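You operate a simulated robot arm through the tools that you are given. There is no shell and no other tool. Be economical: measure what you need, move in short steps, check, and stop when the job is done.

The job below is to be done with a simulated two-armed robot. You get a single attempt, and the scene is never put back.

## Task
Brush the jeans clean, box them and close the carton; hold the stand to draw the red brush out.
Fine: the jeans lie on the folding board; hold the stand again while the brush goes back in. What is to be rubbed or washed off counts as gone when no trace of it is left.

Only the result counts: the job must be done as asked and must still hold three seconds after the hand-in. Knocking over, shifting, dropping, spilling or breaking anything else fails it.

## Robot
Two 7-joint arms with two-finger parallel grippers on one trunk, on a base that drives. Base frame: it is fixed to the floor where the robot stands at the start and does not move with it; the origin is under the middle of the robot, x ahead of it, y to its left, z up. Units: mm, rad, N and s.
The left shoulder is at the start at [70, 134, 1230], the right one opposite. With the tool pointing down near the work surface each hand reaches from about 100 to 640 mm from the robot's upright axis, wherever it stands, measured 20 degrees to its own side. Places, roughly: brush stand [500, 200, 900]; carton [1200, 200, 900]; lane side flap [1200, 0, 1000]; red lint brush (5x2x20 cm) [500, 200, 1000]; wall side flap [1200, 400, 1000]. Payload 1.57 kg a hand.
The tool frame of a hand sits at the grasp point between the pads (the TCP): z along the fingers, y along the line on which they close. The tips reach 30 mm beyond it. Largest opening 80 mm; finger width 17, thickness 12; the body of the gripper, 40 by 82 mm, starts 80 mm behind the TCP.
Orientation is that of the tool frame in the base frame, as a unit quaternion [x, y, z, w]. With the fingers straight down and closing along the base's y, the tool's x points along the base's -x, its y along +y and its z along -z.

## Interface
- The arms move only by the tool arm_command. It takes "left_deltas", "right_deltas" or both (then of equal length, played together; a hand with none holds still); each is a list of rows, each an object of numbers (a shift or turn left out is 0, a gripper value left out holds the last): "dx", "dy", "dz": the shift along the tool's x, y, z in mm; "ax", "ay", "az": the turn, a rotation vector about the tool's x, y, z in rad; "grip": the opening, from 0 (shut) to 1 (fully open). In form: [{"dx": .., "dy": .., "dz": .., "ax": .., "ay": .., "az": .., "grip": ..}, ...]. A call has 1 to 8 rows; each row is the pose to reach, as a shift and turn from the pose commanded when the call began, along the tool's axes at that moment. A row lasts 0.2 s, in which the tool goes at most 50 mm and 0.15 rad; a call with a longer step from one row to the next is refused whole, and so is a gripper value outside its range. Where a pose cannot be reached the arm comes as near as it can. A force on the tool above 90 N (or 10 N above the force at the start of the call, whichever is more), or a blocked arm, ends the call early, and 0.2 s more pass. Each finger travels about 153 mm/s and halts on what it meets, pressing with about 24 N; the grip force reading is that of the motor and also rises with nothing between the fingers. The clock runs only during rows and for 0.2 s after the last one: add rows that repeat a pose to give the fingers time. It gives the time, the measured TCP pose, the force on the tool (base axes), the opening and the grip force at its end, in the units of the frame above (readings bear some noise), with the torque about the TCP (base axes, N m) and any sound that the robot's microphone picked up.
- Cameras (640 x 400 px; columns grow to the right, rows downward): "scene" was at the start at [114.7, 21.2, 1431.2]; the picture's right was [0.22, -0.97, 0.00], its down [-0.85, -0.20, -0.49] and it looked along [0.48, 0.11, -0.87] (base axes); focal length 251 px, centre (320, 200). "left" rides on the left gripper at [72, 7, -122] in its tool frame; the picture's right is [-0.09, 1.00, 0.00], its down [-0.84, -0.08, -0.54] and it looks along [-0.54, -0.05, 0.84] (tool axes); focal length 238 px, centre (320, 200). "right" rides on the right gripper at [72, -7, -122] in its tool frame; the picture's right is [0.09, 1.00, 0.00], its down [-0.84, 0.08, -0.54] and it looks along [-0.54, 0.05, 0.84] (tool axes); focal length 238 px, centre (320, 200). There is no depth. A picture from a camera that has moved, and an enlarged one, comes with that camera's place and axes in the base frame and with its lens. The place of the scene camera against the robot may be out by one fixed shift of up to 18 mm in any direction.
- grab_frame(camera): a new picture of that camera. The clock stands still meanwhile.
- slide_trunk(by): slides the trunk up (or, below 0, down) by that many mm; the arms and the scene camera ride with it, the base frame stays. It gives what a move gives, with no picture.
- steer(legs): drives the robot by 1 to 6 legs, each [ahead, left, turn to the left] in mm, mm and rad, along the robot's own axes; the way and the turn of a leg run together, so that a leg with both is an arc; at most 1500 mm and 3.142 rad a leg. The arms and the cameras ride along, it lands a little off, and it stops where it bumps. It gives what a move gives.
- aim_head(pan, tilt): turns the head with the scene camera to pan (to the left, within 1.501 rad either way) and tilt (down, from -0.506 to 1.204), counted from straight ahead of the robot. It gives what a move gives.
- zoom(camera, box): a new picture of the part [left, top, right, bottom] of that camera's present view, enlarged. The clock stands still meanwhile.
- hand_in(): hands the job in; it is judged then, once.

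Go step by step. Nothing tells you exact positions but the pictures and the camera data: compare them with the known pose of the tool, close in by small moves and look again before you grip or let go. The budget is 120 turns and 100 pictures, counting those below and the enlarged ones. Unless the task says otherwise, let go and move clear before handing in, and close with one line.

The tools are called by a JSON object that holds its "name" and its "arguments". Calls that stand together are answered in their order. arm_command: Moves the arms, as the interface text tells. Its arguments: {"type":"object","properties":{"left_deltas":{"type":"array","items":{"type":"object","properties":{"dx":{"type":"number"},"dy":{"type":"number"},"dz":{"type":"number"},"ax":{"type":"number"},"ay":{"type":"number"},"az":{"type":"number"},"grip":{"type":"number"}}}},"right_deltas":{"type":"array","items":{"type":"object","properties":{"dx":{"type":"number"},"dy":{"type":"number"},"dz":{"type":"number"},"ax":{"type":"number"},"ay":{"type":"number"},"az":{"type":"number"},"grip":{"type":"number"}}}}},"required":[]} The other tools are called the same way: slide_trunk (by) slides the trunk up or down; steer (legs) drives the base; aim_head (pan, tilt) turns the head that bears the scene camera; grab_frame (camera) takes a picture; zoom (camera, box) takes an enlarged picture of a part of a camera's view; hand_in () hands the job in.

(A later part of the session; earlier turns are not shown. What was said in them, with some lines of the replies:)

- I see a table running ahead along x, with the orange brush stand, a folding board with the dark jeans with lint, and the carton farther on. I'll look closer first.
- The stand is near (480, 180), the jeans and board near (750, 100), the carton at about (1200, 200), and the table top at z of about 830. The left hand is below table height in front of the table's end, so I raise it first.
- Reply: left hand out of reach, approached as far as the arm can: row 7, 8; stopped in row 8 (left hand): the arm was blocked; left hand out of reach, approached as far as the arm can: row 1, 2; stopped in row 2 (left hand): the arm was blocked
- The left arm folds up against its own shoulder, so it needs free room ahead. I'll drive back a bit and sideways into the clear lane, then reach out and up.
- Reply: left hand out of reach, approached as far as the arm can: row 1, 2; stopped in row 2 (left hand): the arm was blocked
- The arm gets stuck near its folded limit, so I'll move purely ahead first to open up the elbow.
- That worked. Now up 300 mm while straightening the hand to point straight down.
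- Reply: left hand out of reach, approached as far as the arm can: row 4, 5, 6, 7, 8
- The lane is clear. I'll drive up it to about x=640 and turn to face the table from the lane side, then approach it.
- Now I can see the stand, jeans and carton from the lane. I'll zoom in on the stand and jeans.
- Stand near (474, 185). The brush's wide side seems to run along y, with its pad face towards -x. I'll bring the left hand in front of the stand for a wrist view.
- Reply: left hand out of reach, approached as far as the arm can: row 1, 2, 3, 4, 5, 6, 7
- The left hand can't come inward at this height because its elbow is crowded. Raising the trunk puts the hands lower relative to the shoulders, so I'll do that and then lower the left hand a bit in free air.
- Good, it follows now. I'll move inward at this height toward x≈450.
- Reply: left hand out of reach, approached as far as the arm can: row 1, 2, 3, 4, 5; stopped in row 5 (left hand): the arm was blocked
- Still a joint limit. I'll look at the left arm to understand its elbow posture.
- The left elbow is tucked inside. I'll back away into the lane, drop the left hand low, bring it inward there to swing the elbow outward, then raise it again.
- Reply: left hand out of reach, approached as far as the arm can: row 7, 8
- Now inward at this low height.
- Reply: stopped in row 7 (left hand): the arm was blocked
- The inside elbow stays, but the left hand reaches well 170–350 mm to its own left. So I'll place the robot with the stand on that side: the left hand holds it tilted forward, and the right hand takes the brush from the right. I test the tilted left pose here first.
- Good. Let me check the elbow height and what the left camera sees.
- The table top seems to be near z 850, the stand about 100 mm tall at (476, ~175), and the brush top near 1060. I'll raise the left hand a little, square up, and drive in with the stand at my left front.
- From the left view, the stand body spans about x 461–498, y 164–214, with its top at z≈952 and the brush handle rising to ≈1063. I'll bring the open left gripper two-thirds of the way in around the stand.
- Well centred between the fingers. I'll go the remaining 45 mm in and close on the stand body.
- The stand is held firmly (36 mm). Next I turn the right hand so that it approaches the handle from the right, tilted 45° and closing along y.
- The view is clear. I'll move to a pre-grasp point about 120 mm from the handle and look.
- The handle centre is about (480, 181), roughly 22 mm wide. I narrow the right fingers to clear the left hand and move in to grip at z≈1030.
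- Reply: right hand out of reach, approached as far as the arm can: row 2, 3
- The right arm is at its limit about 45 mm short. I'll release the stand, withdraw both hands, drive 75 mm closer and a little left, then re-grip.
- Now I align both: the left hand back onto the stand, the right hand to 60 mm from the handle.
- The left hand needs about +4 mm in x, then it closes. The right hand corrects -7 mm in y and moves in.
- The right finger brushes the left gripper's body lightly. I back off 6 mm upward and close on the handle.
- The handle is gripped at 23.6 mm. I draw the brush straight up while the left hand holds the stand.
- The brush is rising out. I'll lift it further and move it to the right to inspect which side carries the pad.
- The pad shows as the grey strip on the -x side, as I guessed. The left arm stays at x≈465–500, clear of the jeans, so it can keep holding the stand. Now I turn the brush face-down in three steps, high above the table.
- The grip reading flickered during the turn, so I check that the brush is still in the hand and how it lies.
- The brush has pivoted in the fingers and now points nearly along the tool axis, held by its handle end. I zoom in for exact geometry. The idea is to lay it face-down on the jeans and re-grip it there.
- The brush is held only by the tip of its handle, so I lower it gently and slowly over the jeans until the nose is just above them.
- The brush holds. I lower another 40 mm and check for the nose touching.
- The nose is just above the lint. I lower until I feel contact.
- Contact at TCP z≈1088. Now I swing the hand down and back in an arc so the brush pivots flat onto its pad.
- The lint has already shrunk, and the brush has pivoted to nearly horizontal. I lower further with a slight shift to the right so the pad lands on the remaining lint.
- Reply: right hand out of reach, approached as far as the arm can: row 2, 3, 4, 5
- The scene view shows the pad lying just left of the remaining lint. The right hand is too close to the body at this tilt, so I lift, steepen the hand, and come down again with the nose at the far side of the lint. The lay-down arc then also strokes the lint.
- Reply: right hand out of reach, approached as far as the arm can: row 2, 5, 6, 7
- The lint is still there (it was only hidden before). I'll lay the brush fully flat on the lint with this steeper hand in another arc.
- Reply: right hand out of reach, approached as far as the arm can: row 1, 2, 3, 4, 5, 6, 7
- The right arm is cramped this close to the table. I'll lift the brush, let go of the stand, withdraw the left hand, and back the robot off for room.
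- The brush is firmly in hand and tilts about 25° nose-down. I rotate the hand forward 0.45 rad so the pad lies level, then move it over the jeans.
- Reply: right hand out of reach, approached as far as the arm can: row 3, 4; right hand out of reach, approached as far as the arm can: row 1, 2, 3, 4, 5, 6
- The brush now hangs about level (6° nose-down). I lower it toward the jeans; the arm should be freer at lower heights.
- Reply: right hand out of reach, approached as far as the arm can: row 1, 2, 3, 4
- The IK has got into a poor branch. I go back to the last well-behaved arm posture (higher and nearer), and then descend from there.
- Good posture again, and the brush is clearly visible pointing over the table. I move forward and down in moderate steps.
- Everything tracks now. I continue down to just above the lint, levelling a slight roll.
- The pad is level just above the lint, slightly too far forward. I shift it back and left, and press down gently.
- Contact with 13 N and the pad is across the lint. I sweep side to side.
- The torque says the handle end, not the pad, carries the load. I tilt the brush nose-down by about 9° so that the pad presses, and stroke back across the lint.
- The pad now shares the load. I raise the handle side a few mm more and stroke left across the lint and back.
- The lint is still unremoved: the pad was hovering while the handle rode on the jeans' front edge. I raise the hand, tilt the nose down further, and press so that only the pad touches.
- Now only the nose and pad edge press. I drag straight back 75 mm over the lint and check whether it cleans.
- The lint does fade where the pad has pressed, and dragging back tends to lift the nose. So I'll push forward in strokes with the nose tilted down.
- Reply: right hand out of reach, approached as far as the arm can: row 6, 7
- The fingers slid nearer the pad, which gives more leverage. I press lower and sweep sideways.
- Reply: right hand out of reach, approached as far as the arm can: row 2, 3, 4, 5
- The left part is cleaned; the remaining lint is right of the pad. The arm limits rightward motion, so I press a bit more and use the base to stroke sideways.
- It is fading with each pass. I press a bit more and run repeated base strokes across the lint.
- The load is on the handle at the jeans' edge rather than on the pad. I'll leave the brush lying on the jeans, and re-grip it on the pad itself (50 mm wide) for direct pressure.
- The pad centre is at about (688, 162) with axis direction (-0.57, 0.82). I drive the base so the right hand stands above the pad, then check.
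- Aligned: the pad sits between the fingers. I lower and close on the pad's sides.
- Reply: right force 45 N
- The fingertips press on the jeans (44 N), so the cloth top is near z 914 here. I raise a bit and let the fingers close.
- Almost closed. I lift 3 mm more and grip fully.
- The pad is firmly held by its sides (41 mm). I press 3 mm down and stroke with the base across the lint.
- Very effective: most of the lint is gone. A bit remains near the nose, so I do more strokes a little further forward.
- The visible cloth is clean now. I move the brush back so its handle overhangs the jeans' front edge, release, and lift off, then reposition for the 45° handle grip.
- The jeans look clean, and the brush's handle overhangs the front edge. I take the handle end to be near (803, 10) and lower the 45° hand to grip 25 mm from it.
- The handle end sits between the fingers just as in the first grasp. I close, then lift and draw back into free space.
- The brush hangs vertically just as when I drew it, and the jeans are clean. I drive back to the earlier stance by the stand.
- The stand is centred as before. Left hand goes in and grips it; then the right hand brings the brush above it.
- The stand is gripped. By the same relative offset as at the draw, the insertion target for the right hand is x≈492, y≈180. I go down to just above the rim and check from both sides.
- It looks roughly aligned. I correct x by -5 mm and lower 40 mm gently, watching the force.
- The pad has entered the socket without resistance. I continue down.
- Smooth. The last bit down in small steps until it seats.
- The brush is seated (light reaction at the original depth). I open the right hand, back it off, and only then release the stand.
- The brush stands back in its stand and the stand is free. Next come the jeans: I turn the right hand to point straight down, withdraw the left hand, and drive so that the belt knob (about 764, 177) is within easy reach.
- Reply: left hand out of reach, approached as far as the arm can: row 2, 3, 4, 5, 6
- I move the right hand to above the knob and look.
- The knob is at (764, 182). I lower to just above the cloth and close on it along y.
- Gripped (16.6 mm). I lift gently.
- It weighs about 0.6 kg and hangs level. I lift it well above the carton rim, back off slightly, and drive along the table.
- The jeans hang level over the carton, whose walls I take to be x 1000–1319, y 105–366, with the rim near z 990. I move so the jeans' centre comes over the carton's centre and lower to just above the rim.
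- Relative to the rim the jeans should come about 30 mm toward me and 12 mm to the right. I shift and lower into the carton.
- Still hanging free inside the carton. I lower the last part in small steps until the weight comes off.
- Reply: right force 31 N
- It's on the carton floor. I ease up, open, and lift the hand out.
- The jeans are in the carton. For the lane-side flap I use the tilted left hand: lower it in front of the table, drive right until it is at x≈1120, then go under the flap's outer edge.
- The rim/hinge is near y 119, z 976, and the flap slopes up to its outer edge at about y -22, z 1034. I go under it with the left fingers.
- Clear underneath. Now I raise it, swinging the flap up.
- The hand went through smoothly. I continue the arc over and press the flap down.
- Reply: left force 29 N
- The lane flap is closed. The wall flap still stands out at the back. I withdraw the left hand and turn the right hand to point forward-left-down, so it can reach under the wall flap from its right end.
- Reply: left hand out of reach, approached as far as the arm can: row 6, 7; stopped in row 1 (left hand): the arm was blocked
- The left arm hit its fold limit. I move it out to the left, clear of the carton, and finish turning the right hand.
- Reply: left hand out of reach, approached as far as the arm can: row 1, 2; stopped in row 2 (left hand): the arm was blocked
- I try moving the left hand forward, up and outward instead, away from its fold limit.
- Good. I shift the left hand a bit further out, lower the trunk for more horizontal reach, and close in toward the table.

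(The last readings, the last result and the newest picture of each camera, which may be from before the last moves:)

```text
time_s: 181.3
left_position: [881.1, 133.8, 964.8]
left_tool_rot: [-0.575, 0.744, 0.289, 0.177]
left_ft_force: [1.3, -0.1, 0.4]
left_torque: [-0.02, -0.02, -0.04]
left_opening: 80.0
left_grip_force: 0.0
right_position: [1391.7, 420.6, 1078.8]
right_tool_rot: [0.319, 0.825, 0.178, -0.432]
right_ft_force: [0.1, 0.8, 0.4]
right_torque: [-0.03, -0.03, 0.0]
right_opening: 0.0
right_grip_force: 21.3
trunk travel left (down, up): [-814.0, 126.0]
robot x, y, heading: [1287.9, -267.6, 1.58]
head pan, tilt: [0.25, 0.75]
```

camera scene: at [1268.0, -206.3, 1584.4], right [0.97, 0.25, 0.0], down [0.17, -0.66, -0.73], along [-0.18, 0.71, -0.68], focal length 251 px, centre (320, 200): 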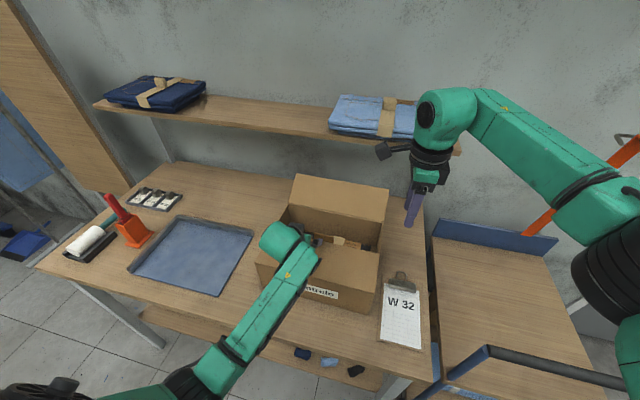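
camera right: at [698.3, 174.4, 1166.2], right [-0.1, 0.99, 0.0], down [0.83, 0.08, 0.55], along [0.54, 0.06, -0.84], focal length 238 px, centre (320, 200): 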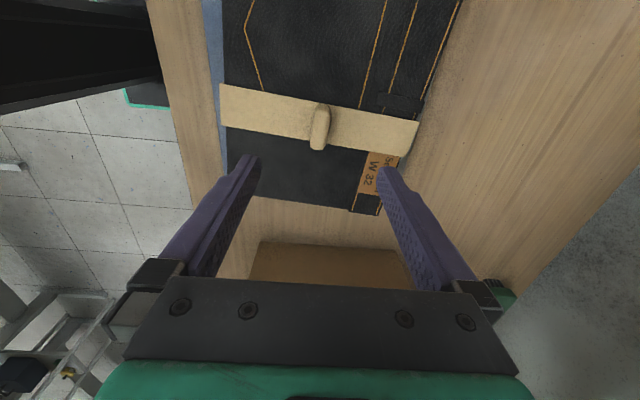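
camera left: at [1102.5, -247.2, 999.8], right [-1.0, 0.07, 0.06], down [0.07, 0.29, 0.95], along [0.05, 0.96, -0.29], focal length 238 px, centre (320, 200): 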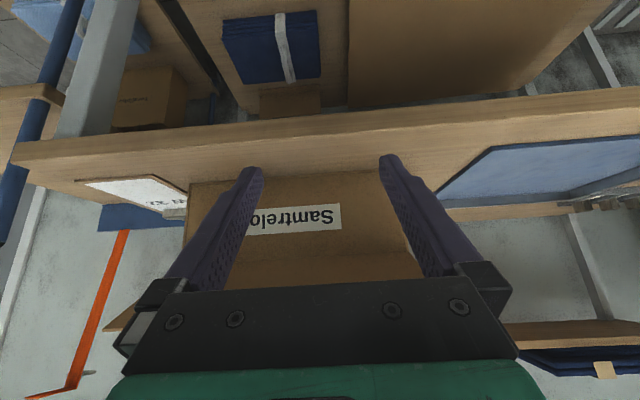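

The reach is fine. I lower beside the flap's right end and take one look.

{"name": "arm_command", "arguments": {"right_deltas": [{"dx": -33, "dz": 22}, {"dx": -66, "dz": 45}, {"dx": -104, "dy": -2, "dz": 70}]}}

{"name": "grab_frame", "arguments": {"camera": "right"}}

```text
time_s: 182.1
left_position: [883.3, 132.2, 965.1]
left_tool_rot: [-0.575, 0.745, 0.29, 0.176]
left_ft_force: [0.3, -0.9, -0.2]
left_torque: [-0.04, -0.01, 0.04]
left_opening: 80.0
left_grip_force: 0.0
right_position: [1392.6, 419.2, 954.9]
right_tool_rot: [0.32, 0.824, 0.18, -0.433]
right_ft_force: [-0.8, 0.1, 0.0]
right_torque: [0.01, 0.01, 0.0]
right_opening: 0.0
right_grip_force: 21.6
trunk travel left (down, up): [-814.0, 126.0]
robot x, y, heading: [1289.0, -265.2, 1.576]
head pan, tilt: [0.25, 0.75]
```

```text
2 pictures are left
camera right: at [1431.7, 371.0, 1081.9], right [0.64, 0.76, 0.09], down [0.73, -0.56, -0.39], along [-0.24, 0.32, -0.92], focal length 238 px, centre (320, 200)
```

right: 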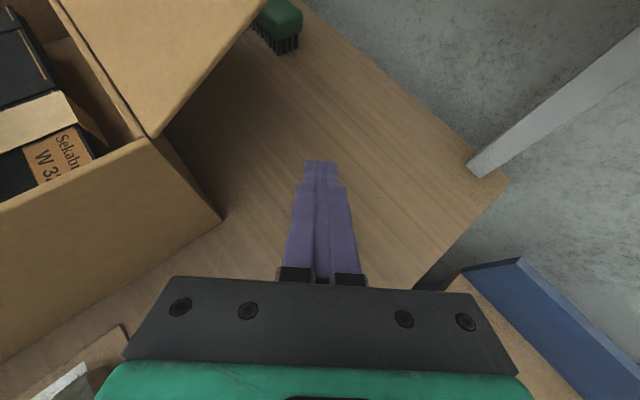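

Now I see the flap clearly: its hinge end is at about (1326, 363, 976), rising outward at about 30°. I slip the closed fingers under its right end.

{"name": "arm_command", "arguments": {"right_deltas": [{"dx": 20, "dy": -26, "dz": 20}, {"dx": 40.7, "dy": -53.4, "dz": 40.9}]}}

{"name": "arm_command", "arguments": {"right_deltas": [{"dx": 13.5, "dy": 3.9, "dz": -5}, {"dx": 33, "dy": 3.5, "dz": -19}, {"dx": 48.3, "dy": -4.8, "dz": -39.3}, {"dx": 51.3, "dy": -21.3, "dz": -60.4}, {"dx": 44.9, "dy": -41.6, "dz": -79.3}]}}

```text
time_s: 182.7
left_position: [880.4, 133.6, 964.7]
left_tool_rot: [-0.575, 0.744, 0.29, 0.177]
left_ft_force: [-0.2, 0.3, -0.3]
left_torque: [-0.01, -0.05, 0.02]
left_opening: 80.2
left_grip_force: 0.1
right_position: [1316.9, 418.7, 960.8]
right_tool_rot: [0.32, 0.824, 0.178, -0.432]
right_ft_force: [0.9, 2.0, -0.8]
right_torque: [0.02, 0.03, 0.02]
right_opening: 0.0
right_grip_force: 21.2
trunk travel left (down, up): [-814.0, 126.0]
robot x, y, heading: [1288.8, -263.7, 1.585]
head pan, tilt: [0.25, 0.75]
```

```text
time_s: 183.9
left_position: [883.5, 131.0, 965.6]
left_tool_rot: [-0.574, 0.744, 0.291, 0.178]
left_ft_force: [-0.3, 0.6, 0.4]
left_torque: [-0.02, -0.04, -0.01]
left_opening: 80.1
left_grip_force: 0.0
right_position: [1318.7, 358.9, 1043.1]
right_tool_rot: [0.32, 0.824, 0.179, -0.432]
right_ft_force: [0.5, -0.3, 0.9]
right_torque: [0.02, 0.01, 0.01]
right_opening: 0.0
right_grip_force: 21.3
trunk travel left (down, up): [-814.0, 126.0]
robot x, y, heading: [1290.0, -269.6, 1.585]
head pan, tilt: [0.25, 0.75]
```

It moved through smoothly. I carry the flap over and press it down.

{"name": "arm_command", "arguments": {"right_deltas": [{"dx": -18.4, "dy": -19.8, "dz": -10}, {"dx": -41.2, "dy": -35.3, "dz": -12}, {"dx": -59.3, "dy": -53, "dz": -19.6}, {"dx": -65.9, "dy": -53, "dz": -15.2}]}}

```text
time_s: 184.9
left_position: [884.1, 129.5, 969.0]
left_tool_rot: [-0.574, 0.744, 0.292, 0.177]
left_ft_force: [-0.6, -1.3, 0.9]
left_torque: [0.03, 0.02, 0.0]
left_opening: 80.1
left_grip_force: 0.0
right_position: [1319.6, 286.2, 1008.3]
right_tool_rot: [0.318, 0.818, 0.187, -0.441]
right_ft_force: [-1.1, 16.1, 33.3]
right_torque: [0.29, 0.11, -0.05]
right_opening: 0.2
right_grip_force: 21.7
trunk travel left (down, up): [-814.0, 126.0]
robot x, y, heading: [1285.9, -270.3, 1.581]
head pan, tilt: [0.25, 0.75]
```

A firm contact shows the flap is down. I raise the hand clear and look.

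{"name": "arm_command", "arguments": {"right_deltas": [{"dx": 33, "dz": -22}, {"dx": 66, "dz": -45}, {"dx": 99, "dz": -67}, {"dx": 125, "dz": -85}]}}

{"name": "aim_head", "arguments": {"pan": 0.1, "tilt": 0.75}}

{"name": "grab_frame", "arguments": {"camera": "scene"}}

```text
time_s: 185.9
left_position: [882.0, 132.0, 965.7]
left_tool_rot: [-0.574, 0.745, 0.29, 0.177]
left_ft_force: [0.1, 0.0, -0.5]
left_torque: [0.01, -0.01, -0.02]
left_opening: 79.9
left_grip_force: 0.0
right_position: [1315.7, 287.4, 1146.7]
right_tool_rot: [0.32, 0.824, 0.178, -0.432]
right_ft_force: [-0.2, -0.3, 0.8]
right_torque: [-0.02, 0.03, 0.01]
right_opening: 0.1
right_grip_force: 21.7
trunk travel left (down, up): [-814.0, 126.0]
robot x, y, heading: [1289.0, -268.2, 1.581]
head pan, tilt: [0.25, 0.75]
```

```text
time_s: 186.6
left_position: [882.7, 132.4, 966.7]
left_tool_rot: [-0.574, 0.745, 0.29, 0.177]
left_ft_force: [-0.9, 0.6, 0.0]
left_torque: [0.02, -0.01, 0.04]
left_opening: 80.1
left_grip_force: 0.1
right_position: [1314.9, 286.7, 1146.7]
right_tool_rot: [0.32, 0.824, 0.179, -0.432]
right_ft_force: [0.9, 0.4, -0.4]
right_torque: [0.01, 0.02, -0.01]
right_opening: 0.0
right_grip_force: 21.4
trunk travel left (down, up): [-814.0, 126.0]
robot x, y, heading: [1287.2, -268.6, 1.583]
head pan, tilt: [0.099, 0.75]
```

```text
1 pictures are left
camera scene: at [1278.5, -129.1, 1463.9], right [0.99, 0.11, 0.0], down [0.07, -0.68, -0.73], along [-0.08, 0.73, -0.68], focal length 251 px, centre (320, 200)
```

scene: 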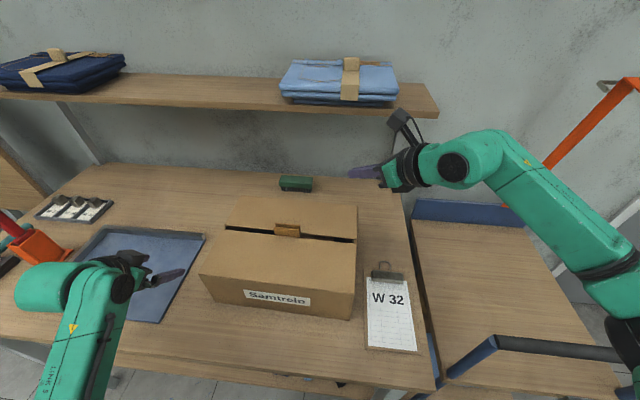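

The carton is shut with both flaps flat and the jeans inside. The brush is back in its stand, and both hands are clear of everything. Handing in.

{"name": "hand_in", "arguments": {}}

```text
The job is handed in.
```

The jeans are brushed clean and boxed, the carton is closed with both flaps flat, and the red brush is back in its stand. I held the stand for both the draw and the return, and the job is handed in.
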